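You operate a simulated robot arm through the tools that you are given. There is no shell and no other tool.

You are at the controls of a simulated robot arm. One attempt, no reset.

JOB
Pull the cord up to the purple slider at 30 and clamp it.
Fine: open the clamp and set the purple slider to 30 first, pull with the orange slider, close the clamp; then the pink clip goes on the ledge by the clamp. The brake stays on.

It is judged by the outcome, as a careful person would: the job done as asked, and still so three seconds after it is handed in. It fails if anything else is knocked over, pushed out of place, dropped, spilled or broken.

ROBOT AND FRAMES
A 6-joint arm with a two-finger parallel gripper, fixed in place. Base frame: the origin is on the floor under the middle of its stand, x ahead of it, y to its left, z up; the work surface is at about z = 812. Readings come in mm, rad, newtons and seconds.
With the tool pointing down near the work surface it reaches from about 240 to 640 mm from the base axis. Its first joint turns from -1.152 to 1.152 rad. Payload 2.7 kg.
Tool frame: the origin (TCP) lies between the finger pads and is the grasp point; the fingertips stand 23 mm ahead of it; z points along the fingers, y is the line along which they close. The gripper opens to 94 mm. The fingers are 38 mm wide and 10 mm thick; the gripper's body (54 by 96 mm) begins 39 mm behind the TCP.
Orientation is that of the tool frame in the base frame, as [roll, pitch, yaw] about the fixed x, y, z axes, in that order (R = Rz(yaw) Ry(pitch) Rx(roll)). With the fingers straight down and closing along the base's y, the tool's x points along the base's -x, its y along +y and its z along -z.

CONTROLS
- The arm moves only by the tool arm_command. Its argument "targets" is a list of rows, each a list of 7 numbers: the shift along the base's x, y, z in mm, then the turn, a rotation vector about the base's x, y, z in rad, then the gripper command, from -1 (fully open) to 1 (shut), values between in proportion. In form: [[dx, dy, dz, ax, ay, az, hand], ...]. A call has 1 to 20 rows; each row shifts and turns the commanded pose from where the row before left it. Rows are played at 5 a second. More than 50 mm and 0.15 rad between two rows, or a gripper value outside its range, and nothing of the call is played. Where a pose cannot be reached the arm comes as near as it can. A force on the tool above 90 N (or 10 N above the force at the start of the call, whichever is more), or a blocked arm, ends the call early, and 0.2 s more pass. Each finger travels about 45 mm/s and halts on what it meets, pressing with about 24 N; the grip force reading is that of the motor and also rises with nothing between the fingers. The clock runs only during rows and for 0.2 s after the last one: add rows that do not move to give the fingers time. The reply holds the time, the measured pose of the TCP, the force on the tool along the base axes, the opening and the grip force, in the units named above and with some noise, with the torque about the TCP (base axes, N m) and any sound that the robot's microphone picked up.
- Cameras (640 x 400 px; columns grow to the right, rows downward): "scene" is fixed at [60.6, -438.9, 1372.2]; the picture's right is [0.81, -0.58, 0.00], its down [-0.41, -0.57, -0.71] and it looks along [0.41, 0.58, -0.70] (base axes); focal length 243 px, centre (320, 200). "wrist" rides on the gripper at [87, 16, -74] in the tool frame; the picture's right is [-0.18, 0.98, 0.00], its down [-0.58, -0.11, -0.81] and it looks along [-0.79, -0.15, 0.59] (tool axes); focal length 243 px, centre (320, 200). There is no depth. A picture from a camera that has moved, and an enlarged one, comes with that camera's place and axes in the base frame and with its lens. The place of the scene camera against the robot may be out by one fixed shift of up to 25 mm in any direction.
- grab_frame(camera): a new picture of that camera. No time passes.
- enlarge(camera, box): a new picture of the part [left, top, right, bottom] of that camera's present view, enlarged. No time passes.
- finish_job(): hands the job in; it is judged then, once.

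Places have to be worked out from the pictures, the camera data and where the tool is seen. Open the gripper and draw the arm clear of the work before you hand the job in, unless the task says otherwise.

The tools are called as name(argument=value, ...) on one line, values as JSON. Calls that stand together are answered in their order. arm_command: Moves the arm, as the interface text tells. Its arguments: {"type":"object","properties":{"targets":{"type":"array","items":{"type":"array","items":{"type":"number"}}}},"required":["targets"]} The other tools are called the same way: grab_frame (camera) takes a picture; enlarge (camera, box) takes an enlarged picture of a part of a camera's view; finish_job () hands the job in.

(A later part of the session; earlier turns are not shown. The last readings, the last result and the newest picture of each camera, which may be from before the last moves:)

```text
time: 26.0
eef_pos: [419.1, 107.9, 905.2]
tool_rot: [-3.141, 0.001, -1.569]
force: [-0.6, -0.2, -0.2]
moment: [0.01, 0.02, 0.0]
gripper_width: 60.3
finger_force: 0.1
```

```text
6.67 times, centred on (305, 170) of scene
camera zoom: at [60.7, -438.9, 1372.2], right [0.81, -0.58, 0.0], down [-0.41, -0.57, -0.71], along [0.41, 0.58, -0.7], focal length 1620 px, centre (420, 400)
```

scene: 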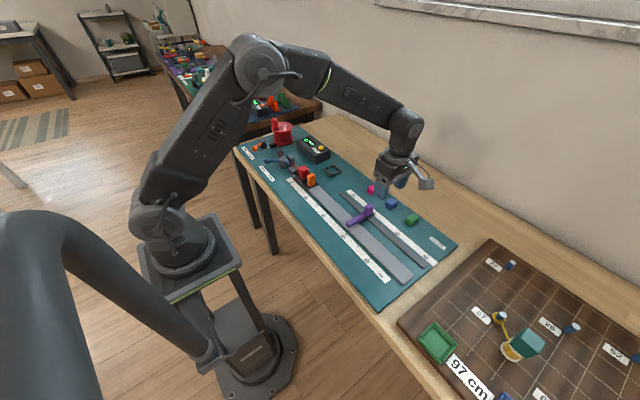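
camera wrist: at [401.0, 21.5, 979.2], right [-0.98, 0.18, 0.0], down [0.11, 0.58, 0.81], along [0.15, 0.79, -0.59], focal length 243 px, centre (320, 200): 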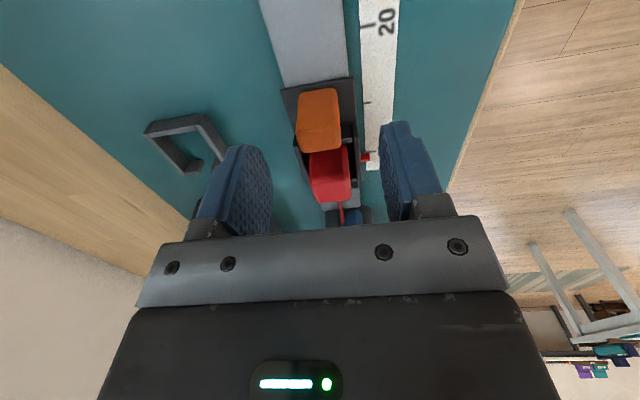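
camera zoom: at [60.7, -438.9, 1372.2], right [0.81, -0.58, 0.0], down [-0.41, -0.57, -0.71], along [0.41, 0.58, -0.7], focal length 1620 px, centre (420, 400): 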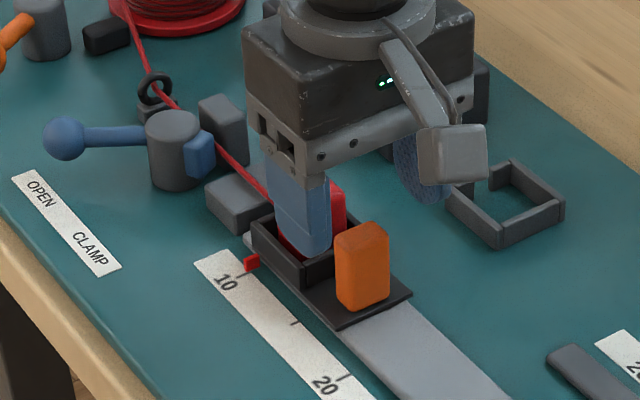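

The handle centre is confirmed at x ≈ 419, y 108–125. I'll shift 4 mm toward −y, descend and close.

arm_command(targets=[[0, -4, -10, 0, 0, 0, -0.28], [0, 0, -20, 0, 0, 0, -0.28], [0, 0, -22, 0, 0, 0, -0.28], [0, 0, 0, 0, 0, 0, -0.28]])

grab_frame(camera="wrist")

enlarge(camera="scene", box=[265, 140, 345, 200])

```text
time: 27.0
eef_pos: [417.7, 104.2, 852.7]
tool_rot: [-3.14, 0.002, -1.568]
force: [-1.3, 0.4, 0.4]
moment: [-0.02, 0.01, -0.01]
gripper_width: 60.2
finger_force: 0.0
```

```text
taken
camera wrist: at [401.9, 17.6, 927.3], right [-0.98, 0.18, 0.0], down [0.11, 0.58, 0.81], along [0.15, 0.79, -0.59], focal length 243 px, centre (320, 200)
```

wrist: 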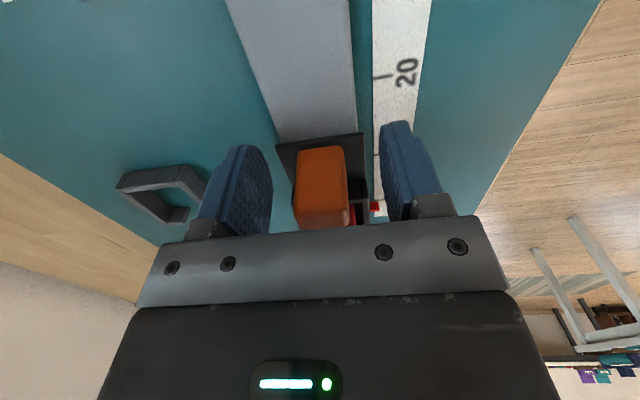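

```text
6.67 times, centred on (305, 170) of scene
camera zoom: at [60.6, -438.9, 1372.2], right [0.81, -0.58, 0.0], down [-0.41, -0.57, -0.71], along [0.41, 0.58, -0.7], focal length 1620 px, centre (420, 400)
```

zoom: 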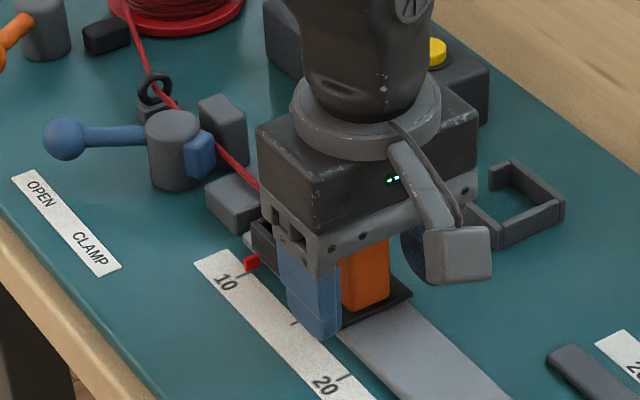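

The handle sits between the fingers with no contact, so I'll close the grip.

arm_command(targets=[[0, 0, 0, 0, 0, 0, 1], [0, 0, 0, 0, 0, 0, 1], [0, 0, 0, 0, 0, 0, 1], [0, 0, 0, 0, 0, 0, 1], [0, 0, 0, 0, 0, 0, 1]])

grab_frame(camera="wrist")

```text
time: 28.2
eef_pos: [420.0, 104.9, 853.7]
tool_rot: [3.141, 0.002, -1.571]
force: [14.8, -0.7, -6.5]
moment: [0.06, 0.56, -0.32]
gripper_width: 25.8
finger_force: 44.5
```

```text
taken
camera wrist: at [402.7, 17.7, 927.5], right [-0.98, 0.18, 0.0], down [0.11, 0.58, 0.81], along [0.15, 0.79, -0.59], focal length 243 px, centre (320, 200)
```

wrist: 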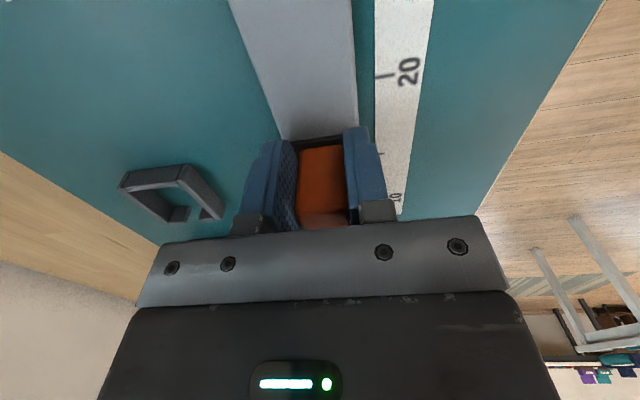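

The grip is good, but at this height the fingertips (z ≈ 830) could hit the purple arm at the end of the pull. I'll open, raise 13 mm, shift slightly toward +y and regrip on the upper part of the handle.

arm_command(targets=[[0, 0, 0, 0, 0, 0, 0.2], [0, 0, 0, 0, 0, 0, -0.1], [0, 0, 0, 0, 0, 0, -0.1], [1.5, 0, 13, 0, 0, 0, -0.1], [0, 8, 0, 0, 0, 0, -0.1], [0, 0, 0, 0, 0, 0, -0.1]])

grab_frame(camera="wrist")

enlarge(camera="scene", box=[265, 140, 345, 200])

```text
time: 29.6
eef_pos: [420.9, 110.9, 865.6]
tool_rot: [-3.141, 0.0, -1.569]
force: [0.6, -0.1, -0.3]
moment: [-0.02, 0.02, 0.0]
gripper_width: 51.6
finger_force: 0.0
```

```text
taken
camera wrist: at [403.9, 25.1, 940.6], right [-0.98, 0.18, 0.0], down [0.11, 0.58, 0.81], along [0.15, 0.79, -0.59], focal length 243 px, centre (320, 200)
```

wrist: 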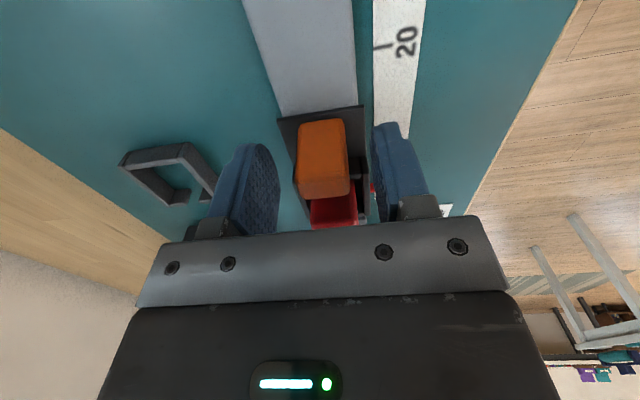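

```text
6.67 times, centred on (305, 170) of scene
camera zoom: at [60.6, -438.9, 1372.2], right [0.81, -0.58, 0.0], down [-0.41, -0.57, -0.71], along [0.41, 0.58, -0.7], focal length 1620 px, centre (420, 400)
```

zoom: 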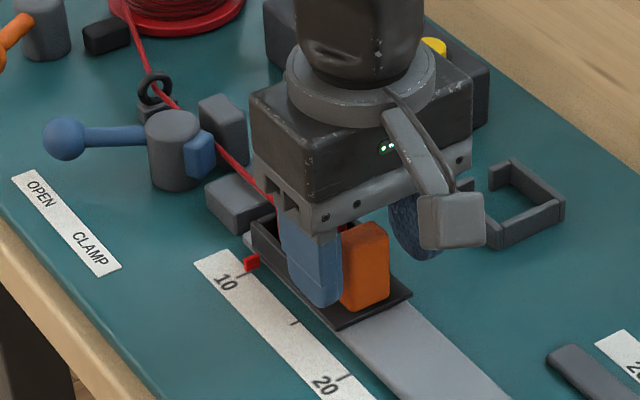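

The fingers are now higher and clear of the tray. I'll close on the handle again.

arm_command(targets=[[0, 0, 0, 0, 0, 0, 1], [0, 0, 0, 0, 0, 0, 1], [0, 0, 0, 0, 0, 0, 1], [0, 0, 0, 0, 0, 0, 1], [0, 0, 0, 0, 0, 0, 1]])

```text
time: 30.8
eef_pos: [420.1, 111.0, 865.6]
tool_rot: [3.139, 0.0, -1.572]
force: [-11.5, -0.3, 3.0]
moment: [-0.04, 0.0, -0.07]
gripper_width: 25.7
finger_force: 45.1
```

Gripped at 25.7 mm. I'll start the pull with a short slow move to learn the cord force.

arm_command(targets=[[-1, -5, 0, 0, 0, 0, 1], [0, -5, 0, 0, 0, 0, 1], [0, -8, 0, 0, 0, 0, 1], [0, -8, 0, 0, 0, 0, 1], [0, 0, 0, 0, 0, 0, 1]])

grab_frame(camera="wrist")

enlarge(camera="scene", box=[240, 120, 360, 210])

```text
time: 32.0
eef_pos: [420.4, 85.3, 866.8]
tool_rot: [3.141, 0.002, -1.569]
force: [-5.0, 3.6, -6.4]
moment: [1.05, -0.21, 0.18]
gripper_width: 25.8
finger_force: 45.0
```

```text
taken
camera wrist: at [402.9, -1.6, 940.3], right [-0.98, 0.18, 0.0], down [0.11, 0.58, 0.81], along [0.15, 0.79, -0.59], focal length 243 px, centre (320, 200)
```

wrist: 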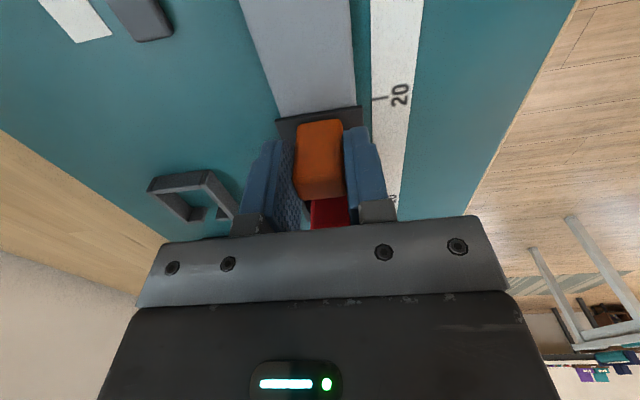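

```text
4.44 times, centred on (300, 165) of scene
camera zoom: at [60.6, -438.8, 1372.3], right [0.81, -0.58, 0.0], down [-0.41, -0.57, -0.71], along [0.41, 0.58, -0.7], focal length 1080 px, centre (409, 356)
```

zoom: 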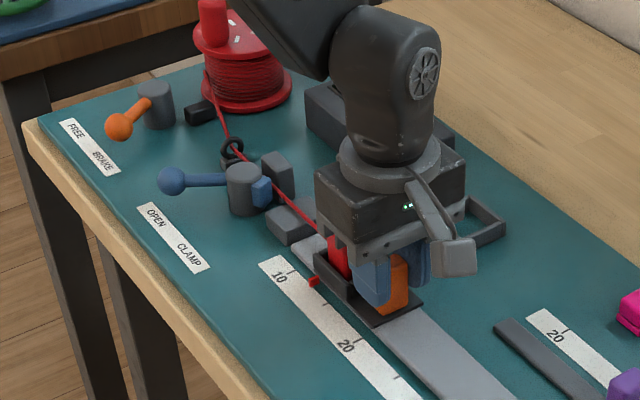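

The carriage moves easily with the cord following and little force. I'll continue to about 35 mm short of the purple arm and check clearance.

arm_command(targets=[[0, -10, 0, 0, 0, 0, 1], [0, -10, 0, 0, 0, 0, 1], [0, -10, 0, 0, 0, 0, 1], [0, -10, 0, 0, 0, 0, 1], [0, -10, 0, 0, 0, 0, 1], [0, -10, 0, 0, 0, 0, 1], [0, -10, 0, 0, 0, 0, 1], [0, -10, 0, 0, 0, 0, 1], [0, -10, 0, 0, 0, 0, 1], [0, -10, 0, 0, 0, 0, 1], [0, -10, 0, 0, 0, 0, 1], [0, -10, 0, 0, 0, 0, 1], [0, -10, 0, 0, 0, 0, 1], [0, -10, 0, 0, 0, 0, 1], [0, 0, 0, 0, 0, 0, 1]])

grab_frame(camera="wrist")

enlarge(camera="scene", box=[240, 120, 420, 255])

enlarge(camera="scene", box=[320, 180, 400, 240])

```text
time: 35.2
eef_pos: [420.3, -54.0, 866.6]
tool_rot: [3.138, 0.0, -1.571]
force: [-9.7, 1.2, 5.1]
moment: [0.41, -0.17, 0.01]
gripper_width: 25.7
finger_force: 44.5
```

```text
taken
camera wrist: at [403.1, -140.4, 940.4], right [-0.98, 0.18, 0.0], down [0.11, 0.58, 0.81], along [0.15, 0.79, -0.59], focal length 243 px, centre (320, 200)
```

wrist: 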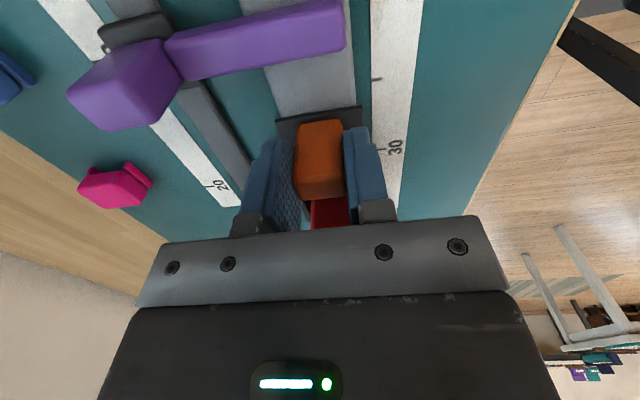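

```text
2.96 times, centred on (330, 188) of scene
camera zoom: at [60.3, -438.8, 1372.3], right [0.81, -0.58, 0.0], down [-0.41, -0.57, -0.71], along [0.41, 0.58, -0.7], focal length 720 px, centre (290, 237)
```

zoom: 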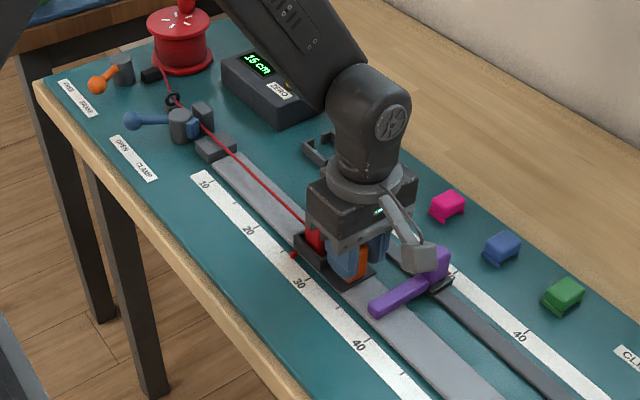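

```text
6.67 times, centred on (360, 210) of scene
camera zoom: at [60.3, -438.8, 1372.3], right [0.81, -0.58, 0.0], down [-0.41, -0.57, -0.71], along [0.41, 0.58, -0.7], focal length 1620 px, centre (53, 133)
```

zoom: 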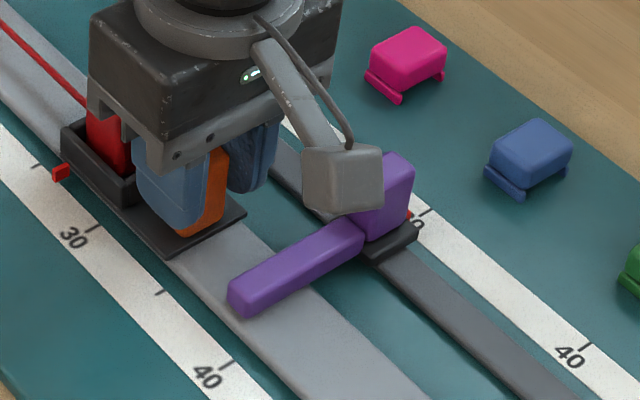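

The purple arm's top is about z 831 and my fingertips are at 843, so they clear. The remaining gap is about 34 mm. I'll close most of it slowly.

arm_command(targets=[[0, -5, 0, 0, 0, 0, 1], [0, -5, 0, 0, 0, 0, 1], [0, -5, 0, 0, 0, 0, 1], [0, -5, 0, 0, 0, 0, 1], [0, -5, 0, 0, 0, 0, 1], [0, -3, 0, 0, 0, 0, 1], [0, 0, 0, 0, 0, 0, 1]])

grab_frame(camera="wrist")

enlarge(camera="scene", box=[320, 180, 400, 240])

```text
time: 36.8
eef_pos: [420.1, -82.3, 865.7]
tool_rot: [-3.141, 0.001, -1.57]
force: [2.9, 2.8, 0.4]
moment: [0.49, 0.1, -0.03]
gripper_width: 25.7
finger_force: 44.5
```

```text
taken
camera wrist: at [402.8, -168.5, 940.3], right [-0.98, 0.18, 0.0], down [0.11, 0.58, 0.81], along [0.15, 0.79, -0.59], focal length 243 px, centre (320, 200)
```

wrist: 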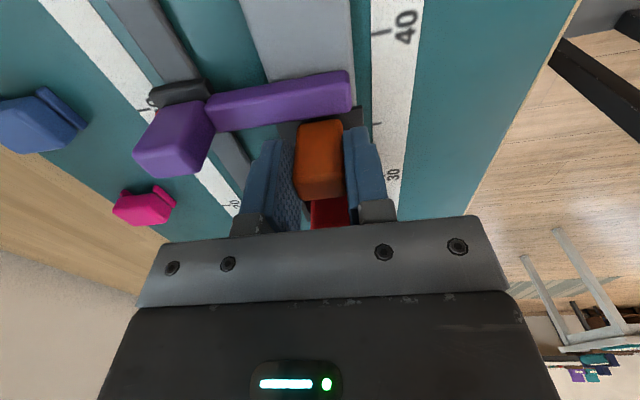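

```text
6.67 times, centred on (360, 210) of scene
camera zoom: at [60.7, -438.8, 1372.3], right [0.81, -0.58, 0.0], down [-0.41, -0.57, -0.71], along [0.41, 0.58, -0.7], focal length 1620 px, centre (53, 133)
```

zoom: 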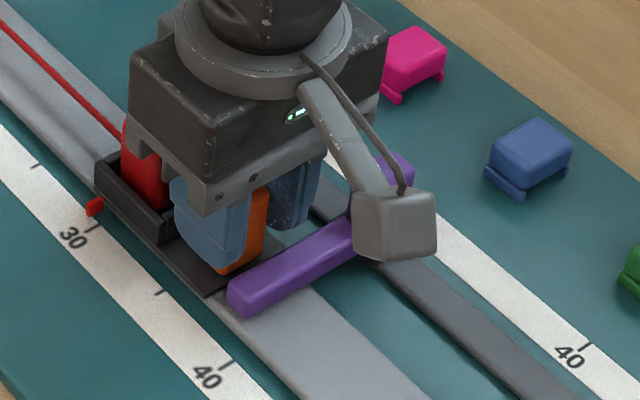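

The pointer now reads about 29.3. I'll creep forward in 1.5 mm steps and watch for contact.

arm_command(targets=[[0, -1.5, 0, 0, 0, 0, 1], [0, -1.5, 0, 0, 0, 0, 1], [0, -1.5, 0, 0, 0, 0, 1], [0, 0, 0, 0, 0, 0, 1]])

enlarge(camera="wrist", box=[190, 60, 420, 200])

enlarge(camera="scene", box=[325, 195, 375, 230])

```text
time: 37.8
eef_pos: [419.3, -88.8, 866.1]
tool_rot: [-3.141, 0.0, -1.568]
force: [14.9, 2.2, -20.4]
moment: [0.19, -0.1, -0.04]
gripper_width: 25.6
finger_force: 44.7
```

```text
2.78 times, centred on (305, 130) of wrist
camera zoom: at [402.9, -174.0, 940.3], right [-0.98, 0.18, 0.0], down [0.11, 0.58, 0.81], along [0.15, 0.79, -0.59], focal length 675 px, centre (362, 395)
```

zoom: 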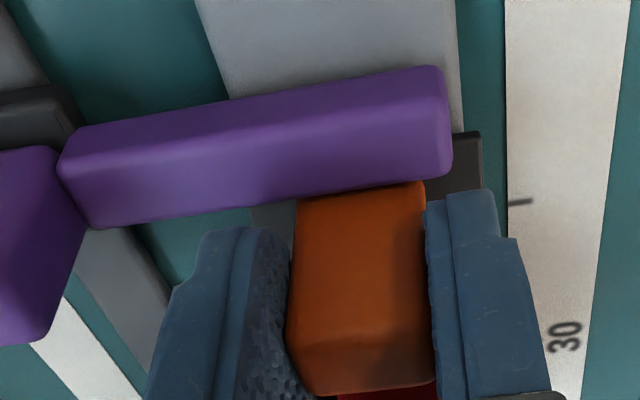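

```text
11.43 times, centred on (350, 212) of scene
camera zoom: at [61.3, -438.9, 1372.2], right [0.81, -0.58, 0.0], down [-0.41, -0.57, -0.71], along [0.41, 0.58, -0.7], focal length 2778 px, centre (-23, 57)
```

zoom: 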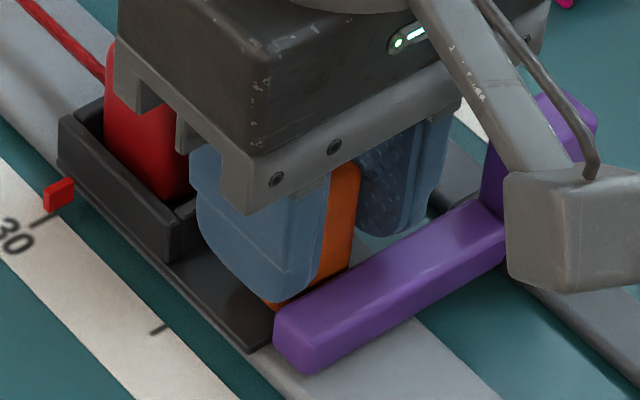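

The plate's front edge now appears level with the purple arm's face (y ≈ −96) and the pointer is about at 30. I'll nudge in tiny steps to feel for contact without moving the purple slider.

arm_command(targets=[[0, -0.7, 0, 0, 0, 0, 1], [0, 0, 0, 0, 0, 0, 1]])

enlarge(camera="wrist", box=[190, 60, 420, 200])

enlarge(camera="wrist", box=[110, 40, 220, 140])

```text
time: 38.4
eef_pos: [419.3, -86.6, 866.0]
tool_rot: [-3.141, 0.001, -1.569]
force: [17.1, 3.2, -27.7]
moment: [-0.18, -0.14, -0.12]
gripper_width: 25.6
finger_force: 45.1
```

```text
2.78 times, centred on (305, 130) of wrist
camera zoom: at [402.9, -174.4, 940.4], right [-0.98, 0.18, 0.0], down [0.11, 0.58, 0.81], along [0.15, 0.79, -0.59], focal length 675 px, centre (362, 395)
```

zoom: 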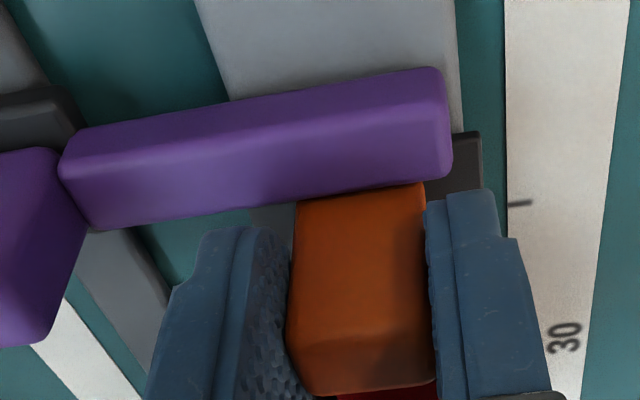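

```text
4.00 times, centred on (165, 90) of wrist
camera zoom: at [402.9, -174.4, 940.4], right [-0.98, 0.18, 0.0], down [0.11, 0.58, 0.81], along [0.15, 0.79, -0.59], focal length 970 px, centre (940, 640)
```

zoom: 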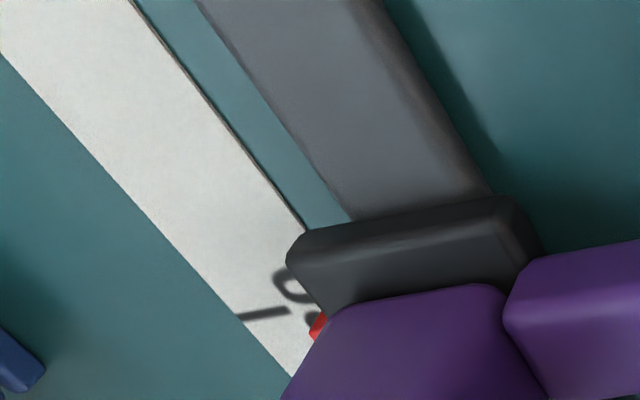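

Travel so far is about 199 mm (≈29.9) and the purple slider hasn't moved. I'll relieve the side loads slightly and creep another half millimetre at a time.

arm_command(targets=[[0.5, -0.5, -0.8, 0, 0, 0, 1], [0, 0, 0, 0, 0, 0, 1]])

arm_command(targets=[[0, -0.6, 0, 0, 0, 0, 1], [0, 0, 0, 0, 0, 0, 1]])

enlarge(camera="wrist", box=[190, 60, 420, 200])

```text
time: 39.0
eef_pos: [418.6, -88.1, 866.8]
tool_rot: [-3.142, -0.001, -1.569]
force: [10.5, 2.9, -15.2]
moment: [0.05, -0.17, -0.01]
gripper_width: 25.6
finger_force: 44.9
```

```text
time: 39.6
eef_pos: [420.0, -88.6, 865.2]
tool_rot: [-3.141, -0.001, -1.57]
force: [5.4, 3.6, 0.0]
moment: [0.4, 0.21, 0.0]
gripper_width: 25.8
finger_force: 44.8
```

```text
2.78 times, centred on (305, 130) of wrist
camera zoom: at [402.9, -175.3, 940.4], right [-0.98, 0.18, 0.0], down [0.11, 0.58, 0.81], along [0.15, 0.79, -0.59], focal length 675 px, centre (362, 395)
```

zoom: 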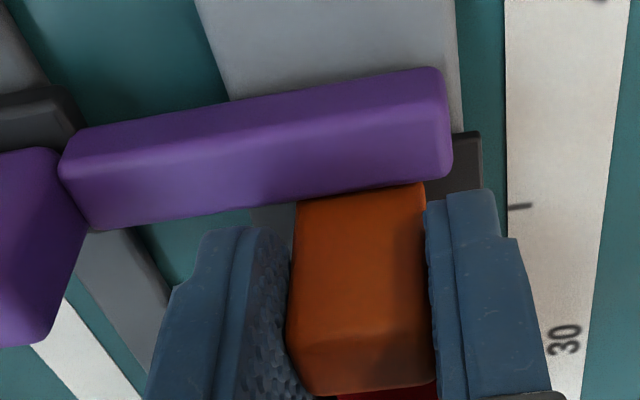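

The purple arm may have just been touched: in the picture it now stays fixed relative to my camera. I'll check the purple pointer against its 30 tick.

enlarge(camera="wrist", box=[110, 40, 220, 140])

enlarge(camera="scene", box=[325, 195, 375, 230])

enlarge(camera="wrist", box=[335, 60, 415, 140])

```text
4.00 times, centred on (165, 90) of wrist
camera zoom: at [402.9, -175.3, 940.4], right [-0.98, 0.18, 0.0], down [0.11, 0.58, 0.81], along [0.15, 0.79, -0.59], focal length 970 px, centre (940, 640)
```

zoom: 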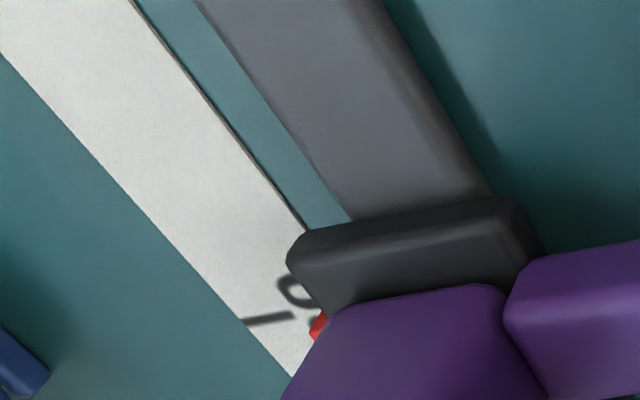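

```text
11.43 times, centred on (350, 212) of scene
camera zoom: at [60.8, -438.8, 1372.3], right [0.81, -0.58, 0.0], down [-0.41, -0.57, -0.71], along [0.41, 0.58, -0.7], focal length 2778 px, centre (-23, 57)
```

zoom: 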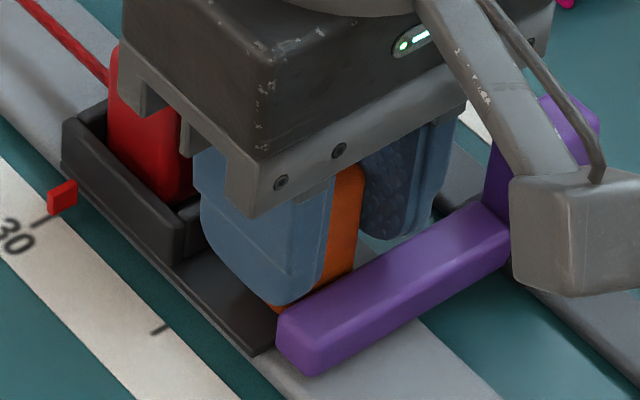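

```text
5.00 times, centred on (375, 100) of wrist
camera zoom: at [402.9, -175.3, 940.4], right [-0.98, 0.18, 0.0], down [0.11, 0.58, 0.81], along [0.15, 0.79, -0.59], focal length 1213 px, centre (45, 700)
```

zoom: 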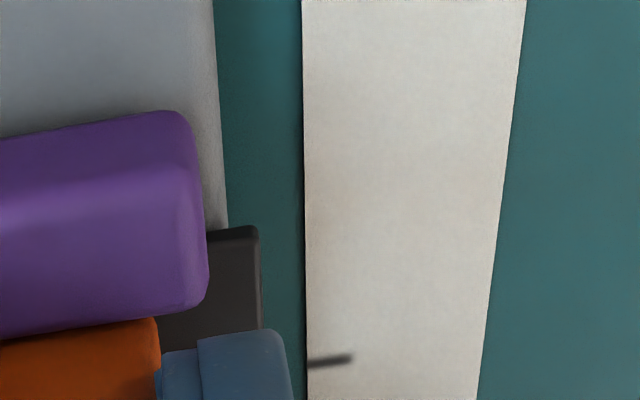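

The purple slider is in contact and has moved by no more than about 1 mm, so both sit at 30.0–30.1. I'll release the orange handle without any more pulling, lift, and check that everything stays.

arm_command(targets=[[0, 0, 0, 0, 0, 0, 0.35], [0, 0, 0, 0, 0, 0, 0.1], [0, 0, 0, 0, 0, 0, -0.06], [0, 0, 0, 0, 0, 0, -0.06], [0, 0, 20, 0, 0, 0, -0.06], [0, 0, 30, 0, 0, 0, -0.06], [0, 0, 30, 0, 0, 0, -0.06], [0, 0, 0, 0, 0, 0, -0.06]])

grab_frame(camera="wrist")

enlarge(camera="scene", box=[325, 185, 395, 235])

enlarge(camera="scene", box=[240, 120, 360, 210])

```text
time: 41.4
eef_pos: [420.4, -89.3, 945.4]
tool_rot: [-3.141, -0.002, -1.569]
force: [0.1, 0.0, 0.5]
moment: [0.0, 0.01, -0.02]
gripper_width: 49.8
finger_force: 0.0
```

```text
taken
camera wrist: at [403.9, -174.6, 1019.8], right [-0.98, 0.18, 0.0], down [0.11, 0.58, 0.81], along [0.15, 0.79, -0.59], focal length 243 px, centre (320, 200)
```

wrist: 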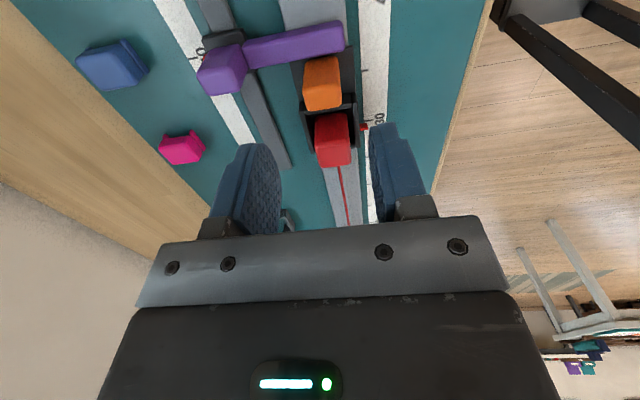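

```text
8.00 times, centred on (360, 210) of scene
camera zoom: at [60.6, -438.9, 1372.2], right [0.81, -0.58, 0.0], down [-0.41, -0.57, -0.71], along [0.41, 0.58, -0.7], focal length 1944 px, centre (0, 120)
```

zoom: 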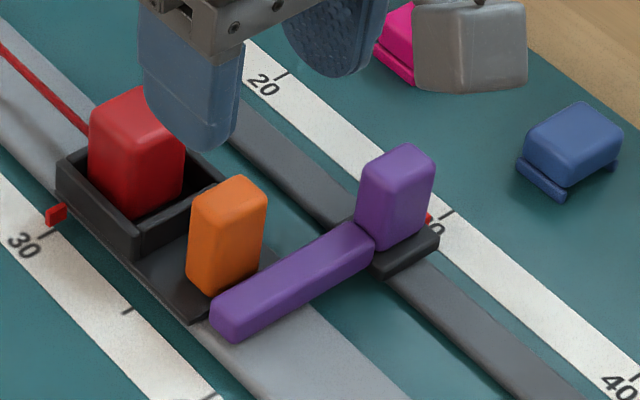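

```text
4.44 times, centred on (300, 165) of scene
camera zoom: at [60.6, -438.9, 1372.2], right [0.81, -0.58, 0.0], down [-0.41, -0.57, -0.71], along [0.41, 0.58, -0.7], focal length 1080 px, centre (409, 356)
```

zoom: 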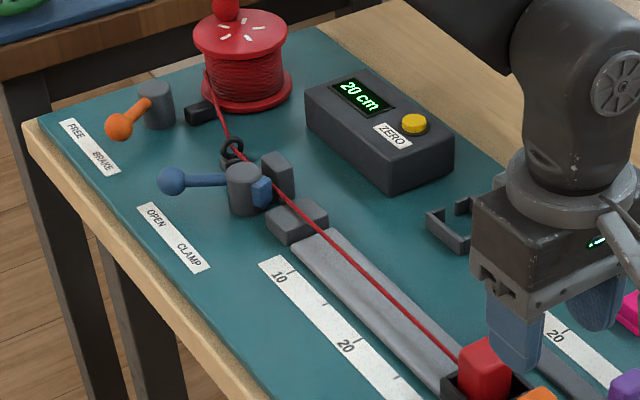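

The display reads 20 cm and the carriage stayed against the purple arm. I'll enlarge both pointers for an exact reading.

enlarge(camera="wrist", box=[340, 100, 400, 140])

enlarge(camera="wrist", box=[180, 30, 240, 70])

enlarge(camera="wrist", box=[280, 10, 380, 180])

```text
10.00 times, centred on (370, 120) of wrist
camera zoom: at [403.9, -174.6, 1019.8], right [-0.98, 0.18, 0.0], down [0.11, 0.58, 0.81], along [0.15, 0.79, -0.59], focal length 2426 px, centre (-180, 1000)
```

zoom: 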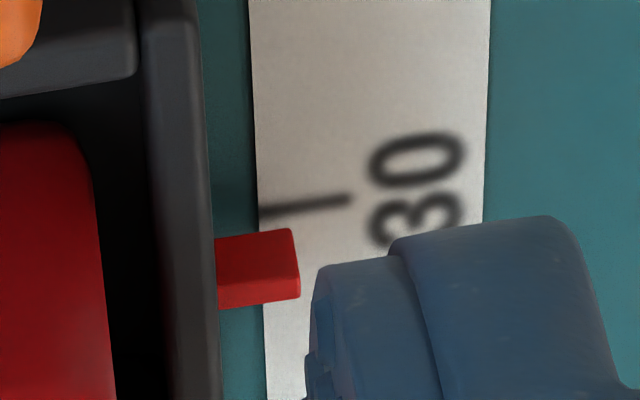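

```text
10.00 times, centred on (210, 50) of wrist
camera zoom: at [403.9, -174.6, 1019.8], right [-0.98, 0.18, 0.0], down [0.11, 0.58, 0.81], along [0.15, 0.79, -0.59], focal length 2426 px, centre (1420, 1700)
```

zoom: 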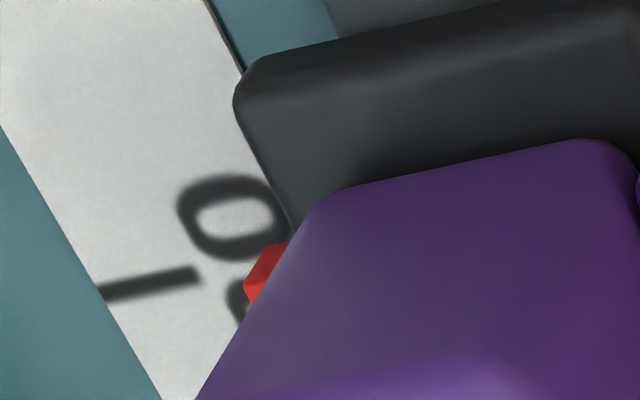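

```text
2.35 times, centred on (330, 95) of wrist
camera zoom: at [403.9, -174.6, 1019.8], right [-0.98, 0.18, 0.0], down [0.11, 0.58, 0.81], along [0.15, 0.79, -0.59], focal length 571 px, centre (296, 447)
```

zoom: 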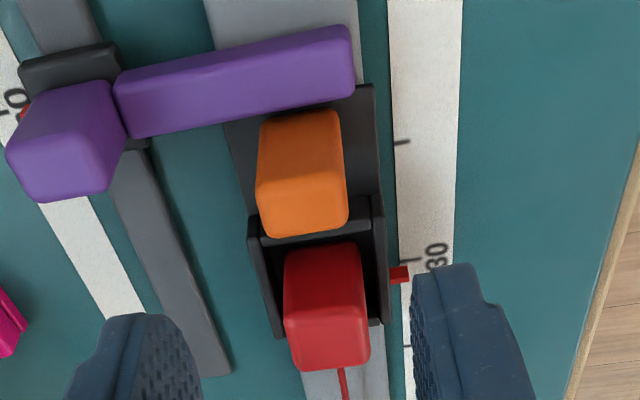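

The purple pointer is at its 30 tick. For the carriage pointer I want a steeper view, which is on the way to the clamp lever.

arm_command(targets=[[-5, 32, 0, 0, 0, 0, -0.06], [-5, 32, 0, 0, 0, 0, -0.06], [-5, 30, 0, 0, 0, 0, -0.06], [0, 0, 0, 0, 0, 0, -0.06]])

grab_frame(camera="wrist")

enlarge(camera="wrist", box=[300, 0, 400, 60])

```text
time: 42.4
eef_pos: [404.1, 5.8, 944.8]
tool_rot: [-3.14, 0.001, -1.57]
force: [-1.4, -0.1, 0.6]
moment: [-0.01, 0.0, 0.01]
gripper_width: 49.9
finger_force: 0.0
```

```text
taken
camera wrist: at [387.9, -80.9, 1019.4], right [-0.98, 0.18, 0.0], down [0.11, 0.58, 0.81], along [0.15, 0.79, -0.59], focal length 243 px, centre (320, 200)
```

wrist: 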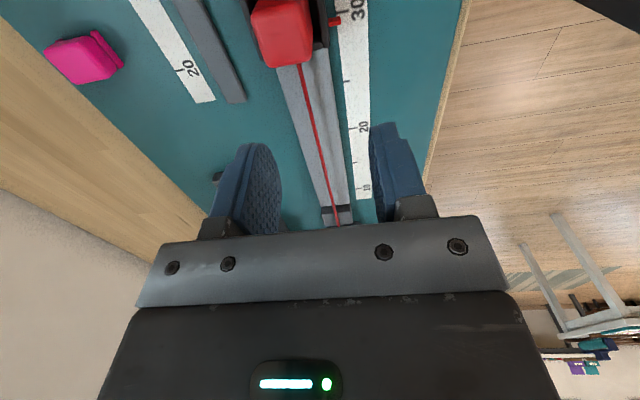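

```text
6.40 times, centred on (350, 30) of wrist
camera zoom: at [387.9, -80.9, 1019.4], right [-0.98, 0.18, 0.0], down [0.11, 0.58, 0.81], along [0.15, 0.79, -0.59], focal length 1553 px, centre (128, 1288)
```

zoom: 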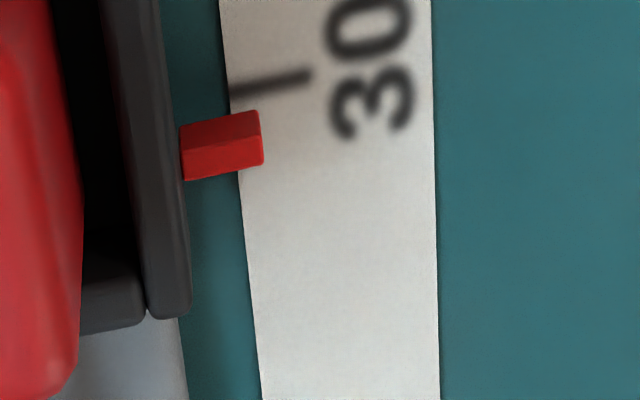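

The carriage pointer seems a few millimetres short of the 30 tick, so I want a careful reading of the purple pointer too, before clamping. I'll move to look down on it from above.

arm_command(targets=[[33, -19.5, 0, 0, 0, 0, -0.06], [33, -19.5, 0, 0, 0, 0, -0.06], [33, -19.5, 0, 0, 0, 0, -0.06], [33, -19.5, 0, 0, 0, 0, -0.06], [0, 0, 0, 0, 0, 0, -0.06]])

grab_frame(camera="wrist")

enlarge(camera="wrist", box=[290, 0, 390, 60])

```text
time: 43.6
eef_pos: [534.9, -73.4, 946.2]
tool_rot: [3.14, -0.001, -1.571]
force: [-0.7, 0.4, 0.9]
moment: [-0.02, 0.03, 0.02]
gripper_width: 49.6
finger_force: 0.0
```

```text
taken
camera wrist: at [518.0, -159.3, 1020.5], right [-0.98, 0.18, 0.0], down [0.11, 0.58, 0.81], along [0.15, 0.79, -0.59], focal length 243 px, centre (320, 200)
```

wrist: 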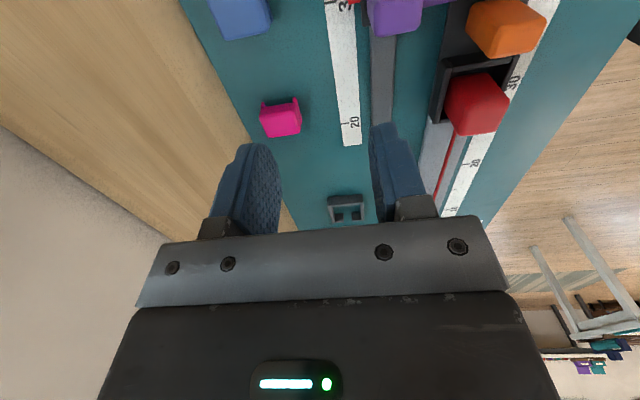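

```text
6.40 times, centred on (340, 30) of wrist
camera zoom: at [518.0, -159.3, 1020.5], right [-0.98, 0.18, 0.0], down [0.11, 0.58, 0.81], along [0.15, 0.79, -0.59], focal length 1553 px, centre (192, 1288)
```

zoom: 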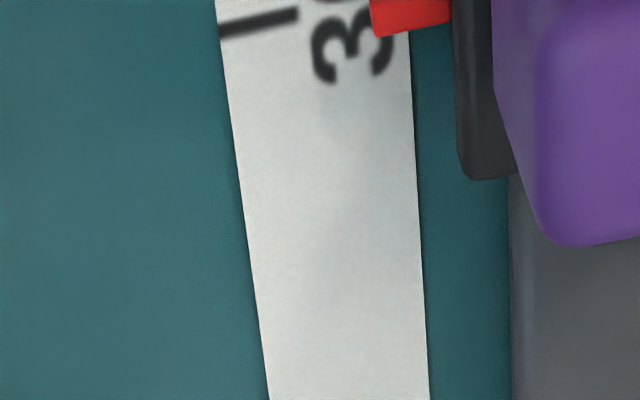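

Only the pointer's rear edge is in frame. I'll back up 20 mm in −y to see the whole pointer.

arm_command(targets=[[0, -20, 0, 0, 0, 0, -0.06], [0, 0, 0, 0, 0, 0, -0.06]])

enlarge(camera="wrist", box=[310, 0, 370, 40])

enlarge(camera="wrist", box=[320, 0, 580, 160])

```text
time: 44.2
eef_pos: [536.4, -93.2, 946.4]
tool_rot: [-3.141, 0.0, -1.57]
force: [-0.6, -0.3, -0.5]
moment: [-0.01, -0.01, 0.03]
gripper_width: 49.9
finger_force: 0.0
```

```text
10.00 times, centred on (340, 20) of wrist
camera zoom: at [518.5, -179.4, 1020.9], right [-0.98, 0.18, 0.0], down [0.11, 0.58, 0.81], along [0.15, 0.79, -0.59], focal length 2426 px, centre (120, 2000)
```

zoom: 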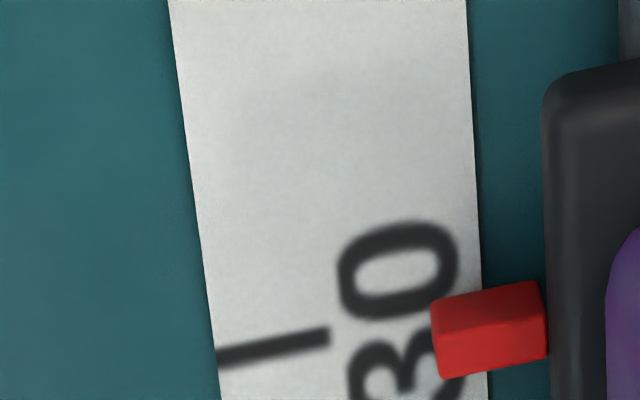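

```text
2.46 times, centred on (450, 80) of wrist
camera zoom: at [518.5, -179.4, 1020.9], right [-0.98, 0.18, 0.0], down [0.11, 0.58, 0.81], along [0.15, 0.79, -0.59], focal length 597 px, centre (0, 495)
```

zoom: 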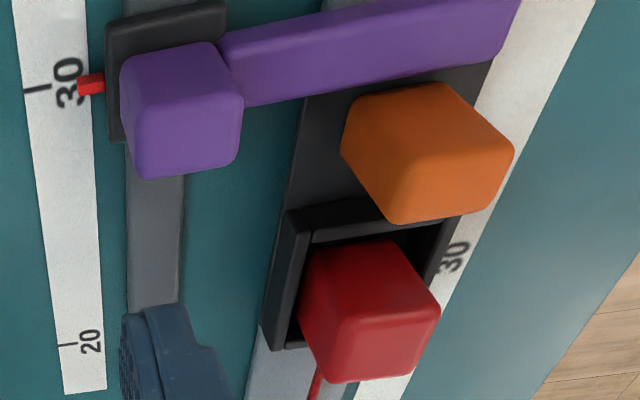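

The purple pointer reads about 29.9–30. I'll check from the scene camera whether the carriage plate is still touching the purple arm, because its own pointer looked about 3 mm short.

enlarge(camera="scene", box=[340, 205, 370, 230])

enlarge(camera="scene", box=[320, 195, 350, 220])

grab_frame(camera="scene")

```text
16.00 times, centred on (355, 218) of scene
camera zoom: at [60.6, -438.9, 1372.2], right [0.81, -0.58, 0.0], down [-0.41, -0.57, -0.71], along [0.41, 0.58, -0.7], focal length 3889 px, centre (-240, -80)
```

zoom: 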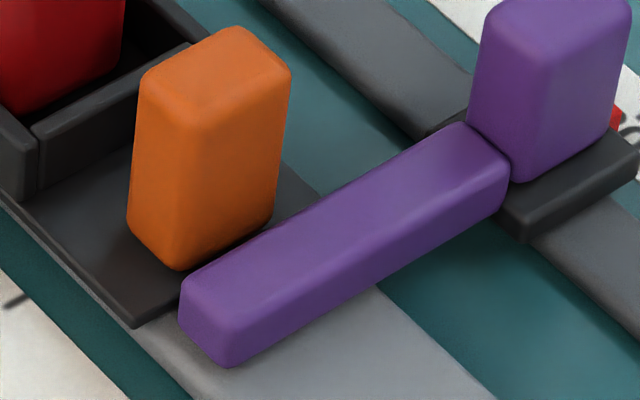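

```text
16.00 times, centred on (335, 208) of scene
camera zoom: at [60.6, -438.9, 1372.2], right [0.81, -0.58, 0.0], down [-0.41, -0.57, -0.71], along [0.41, 0.58, -0.7], focal length 3889 px, centre (80, 80)
```

zoom: 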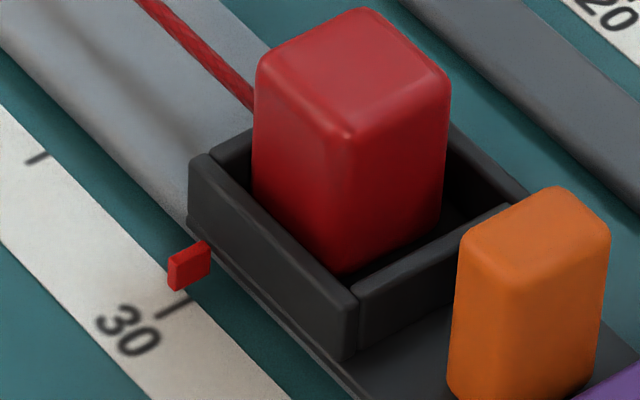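

```text
taken
```

scene: 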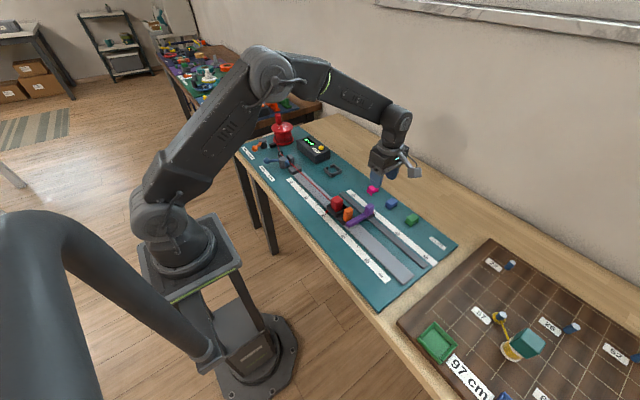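

I'll take the same scene crop as before the release, so I can compare directly whether the carriage crept back when I let go.

enlarge(camera="scene", box=[325, 195, 375, 230])

```text
11.43 times, centred on (350, 212) of scene
camera zoom: at [60.6, -438.9, 1372.2], right [0.81, -0.58, 0.0], down [-0.41, -0.57, -0.71], along [0.41, 0.58, -0.7], focal length 2778 px, centre (-23, 57)
```

zoom: 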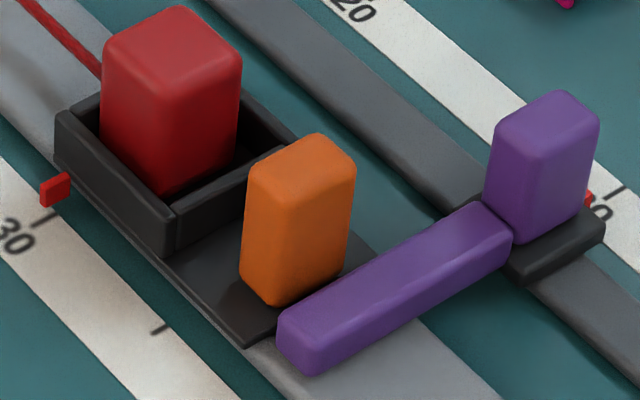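

Compared with before release, the carriage moved back about 3.3 mm while the purple slider stayed. The cord relaxes when let go. I'll regrip the orange handle and pull about 3 mm further, so that after relaxing it settles at 30, then reset the purple slider against it.

arm_command(targets=[[-38, 3, 0, 0, 0, 0, -0.06], [-38, 3, 0, 0, 0, 0, -0.06], [-40, 2, 0, 0, 0, 0, -0.06], [0, 0, -30, 0, 0, 0, -0.06], [0, 0, 0, 0, 0, 0, -0.06]])

grab_frame(camera="wrist")

```text
time: 45.4
eef_pos: [420.9, -84.0, 914.0]
tool_rot: [-3.141, 0.0, -1.569]
force: [-0.6, -0.6, 0.6]
moment: [-0.02, -0.01, 0.0]
gripper_width: 49.8
finger_force: 0.0
```

```text
taken
camera wrist: at [402.7, -170.4, 989.2], right [-0.98, 0.18, 0.0], down [0.11, 0.58, 0.81], along [0.15, 0.79, -0.59], focal length 243 px, centre (320, 200)
```

wrist: 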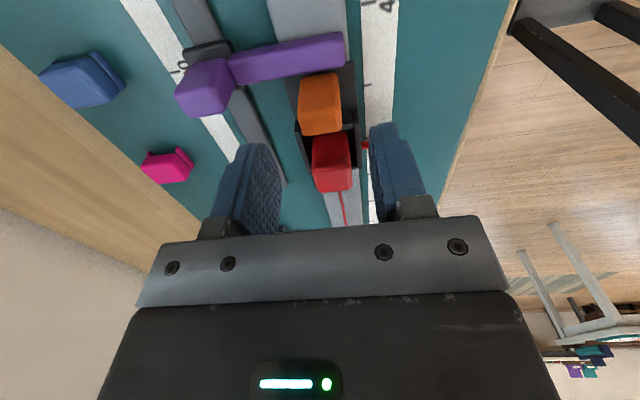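

The handle is centred between the fingers. I'll descend to z ≈ 866 and close on it.

arm_command(targets=[[0, 0, -24, 0, 0, 0, -0.06], [0, 0, -24, 0, 0, 0, -0.06], [0, 0, 0, 0, 0, 0, -0.06], [0, 0, 0, 0, 0, 0, 1], [0, 0, 0, 0, 0, 0, 1], [0, 0, 0, 0, 0, 0, 1], [0, 0, 0, 0, 0, 0, 1]])

enlarge(camera="wrist", box=[190, 60, 420, 200])

enlarge(camera="scene", box=[325, 195, 375, 230])

```text
time: 47.0
eef_pos: [419.3, -84.9, 865.2]
tool_rot: [3.141, 0.0, -1.57]
force: [-0.8, 0.3, -2.2]
moment: [-0.08, -0.11, -0.1]
gripper_width: 25.6
finger_force: 45.1
```

```text
2.78 times, centred on (305, 130) of wrist
camera zoom: at [402.9, -171.0, 940.5], right [-0.98, 0.18, 0.0], down [0.11, 0.58, 0.81], along [0.15, 0.79, -0.59], focal length 675 px, centre (362, 395)
```

zoom: 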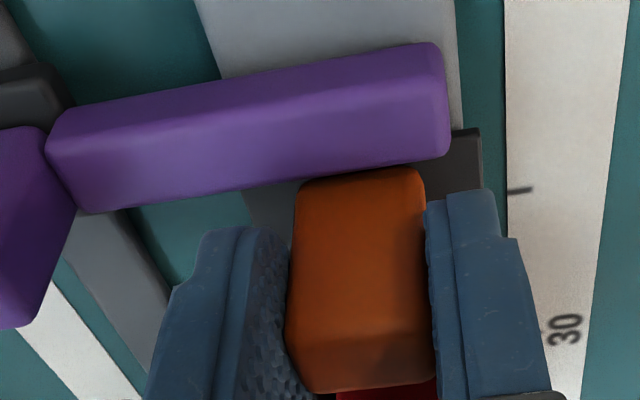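

```text
11.43 times, centred on (350, 212) of scene
camera zoom: at [60.6, -438.9, 1372.2], right [0.81, -0.58, 0.0], down [-0.41, -0.57, -0.71], along [0.41, 0.58, -0.7], focal length 2778 px, centre (-23, 57)
```

zoom: 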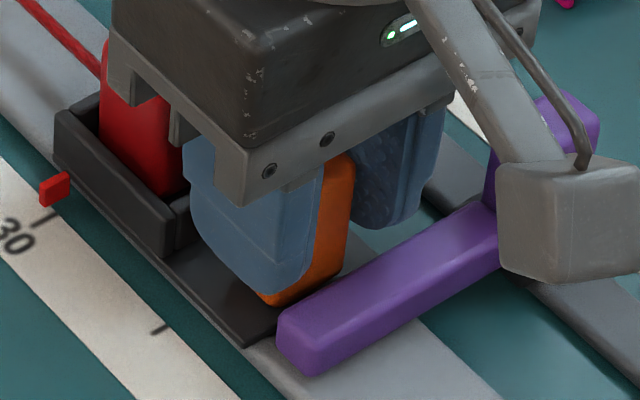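

Now I'll pull 6.3 mm slowly, which takes up the 3.3 mm relaxation and goes about 3 mm past.

arm_command(targets=[[0, -1.5, 0, 0, 0, 0, 1], [0, -1.5, 0, 0, 0, 0, 1], [0, -1.1, 0, 0, 0, 0, 1], [0, -1.1, 0, 0, 0, 0, 1], [0, -1.1, 0, 0, 0, 0, 1], [0, 0, 0, 0, 0, 0, 1], [0, 0, 0, 0, 0, 0, 1]])

enlarge(camera="wrist", box=[190, 60, 420, 200])

enlarge(camera="scene", box=[325, 195, 375, 230])

```text
time: 48.6
eef_pos: [419.8, -89.5, 867.5]
tool_rot: [3.138, 0.002, -1.572]
force: [-0.8, 12.3, -33.4]
moment: [0.7, -0.28, 0.01]
gripper_width: 25.7
finger_force: 44.9
```

```text
2.78 times, centred on (305, 130) of wrist
camera zoom: at [403.2, -177.2, 940.6], right [-0.98, 0.18, 0.0], down [0.11, 0.58, 0.81], along [0.15, 0.79, -0.59], focal length 675 px, centre (362, 395)
```

zoom: 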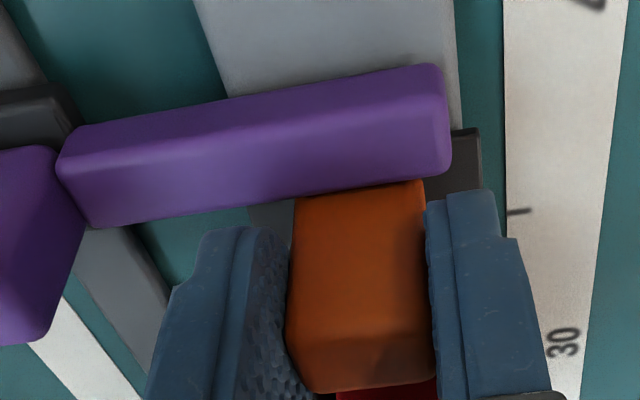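

```text
11.43 times, centred on (350, 212) of scene
camera zoom: at [61.1, -438.7, 1372.3], right [0.81, -0.58, 0.0], down [-0.41, -0.57, -0.71], along [0.41, 0.58, -0.7], focal length 2778 px, centre (-23, 57)
```

zoom: 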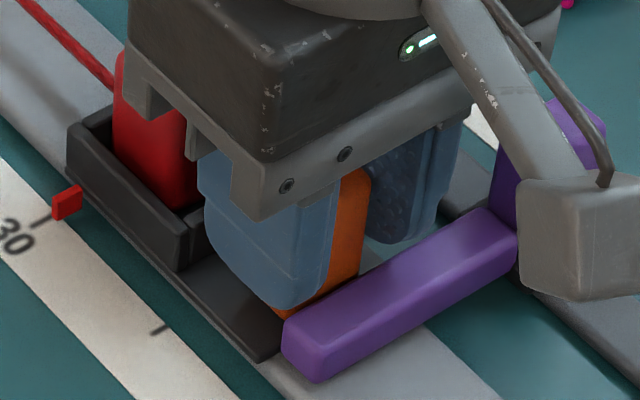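

The carriage is now about 2–3 mm past the earlier contact point. I'll release gently and lift, then see where it settles.

arm_command(targets=[[0, 0, 0, 0, 0, 0, 0.4], [0, 0, 0, 0, 0, 0, 0.2], [0, 0, 0, 0, 0, 0, -0.06], [0, 0, 0, 0, 0, 0, -0.06], [0, 0, 20, 0, 0, 0, -0.06], [0, 0, 30, 0, 0, 0, -0.06], [0, 0, 30, 0, 0, 0, -0.06], [0, 0, 0, 0, 0, 0, -0.06]])

enlarge(camera="scene", box=[325, 195, 375, 230])

grab_frame(camera="wrist")

```text
time: 50.4
eef_pos: [420.6, -92.7, 947.7]
tool_rot: [-3.14, 0.003, -1.569]
force: [-0.1, -0.1, -0.2]
moment: [0.0, 0.0, -0.02]
gripper_width: 49.7
finger_force: 0.0
```

```text
11.43 times, centred on (350, 212) of scene
camera zoom: at [60.6, -438.9, 1372.2], right [0.81, -0.58, 0.0], down [-0.41, -0.57, -0.71], along [0.41, 0.58, -0.7], focal length 2778 px, centre (-23, 57)
```

zoom: 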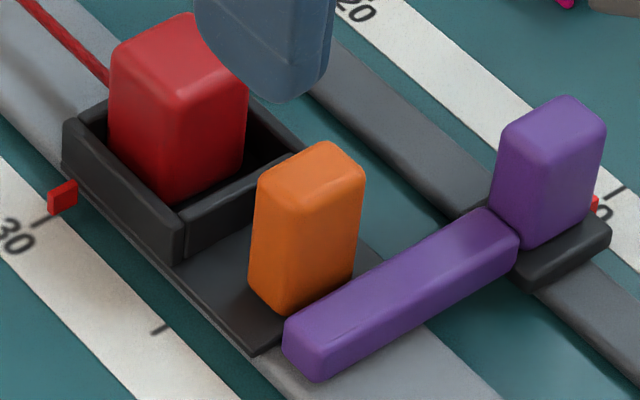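

```text
taken
camera wrist: at [404.4, -178.4, 1022.8], right [-0.98, 0.18, 0.0], down [0.11, 0.58, 0.81], along [0.15, 0.79, -0.59], focal length 243 px, centre (320, 200)
```

wrist: 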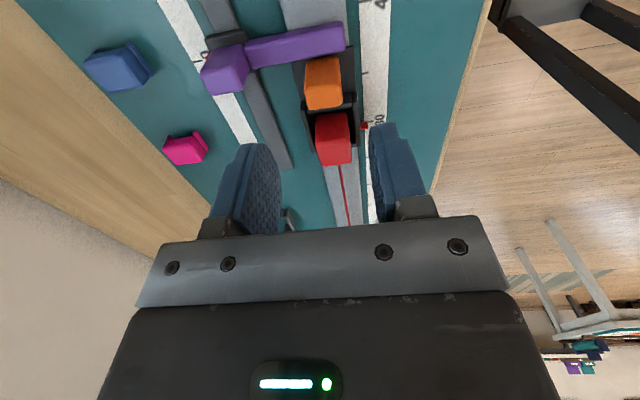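

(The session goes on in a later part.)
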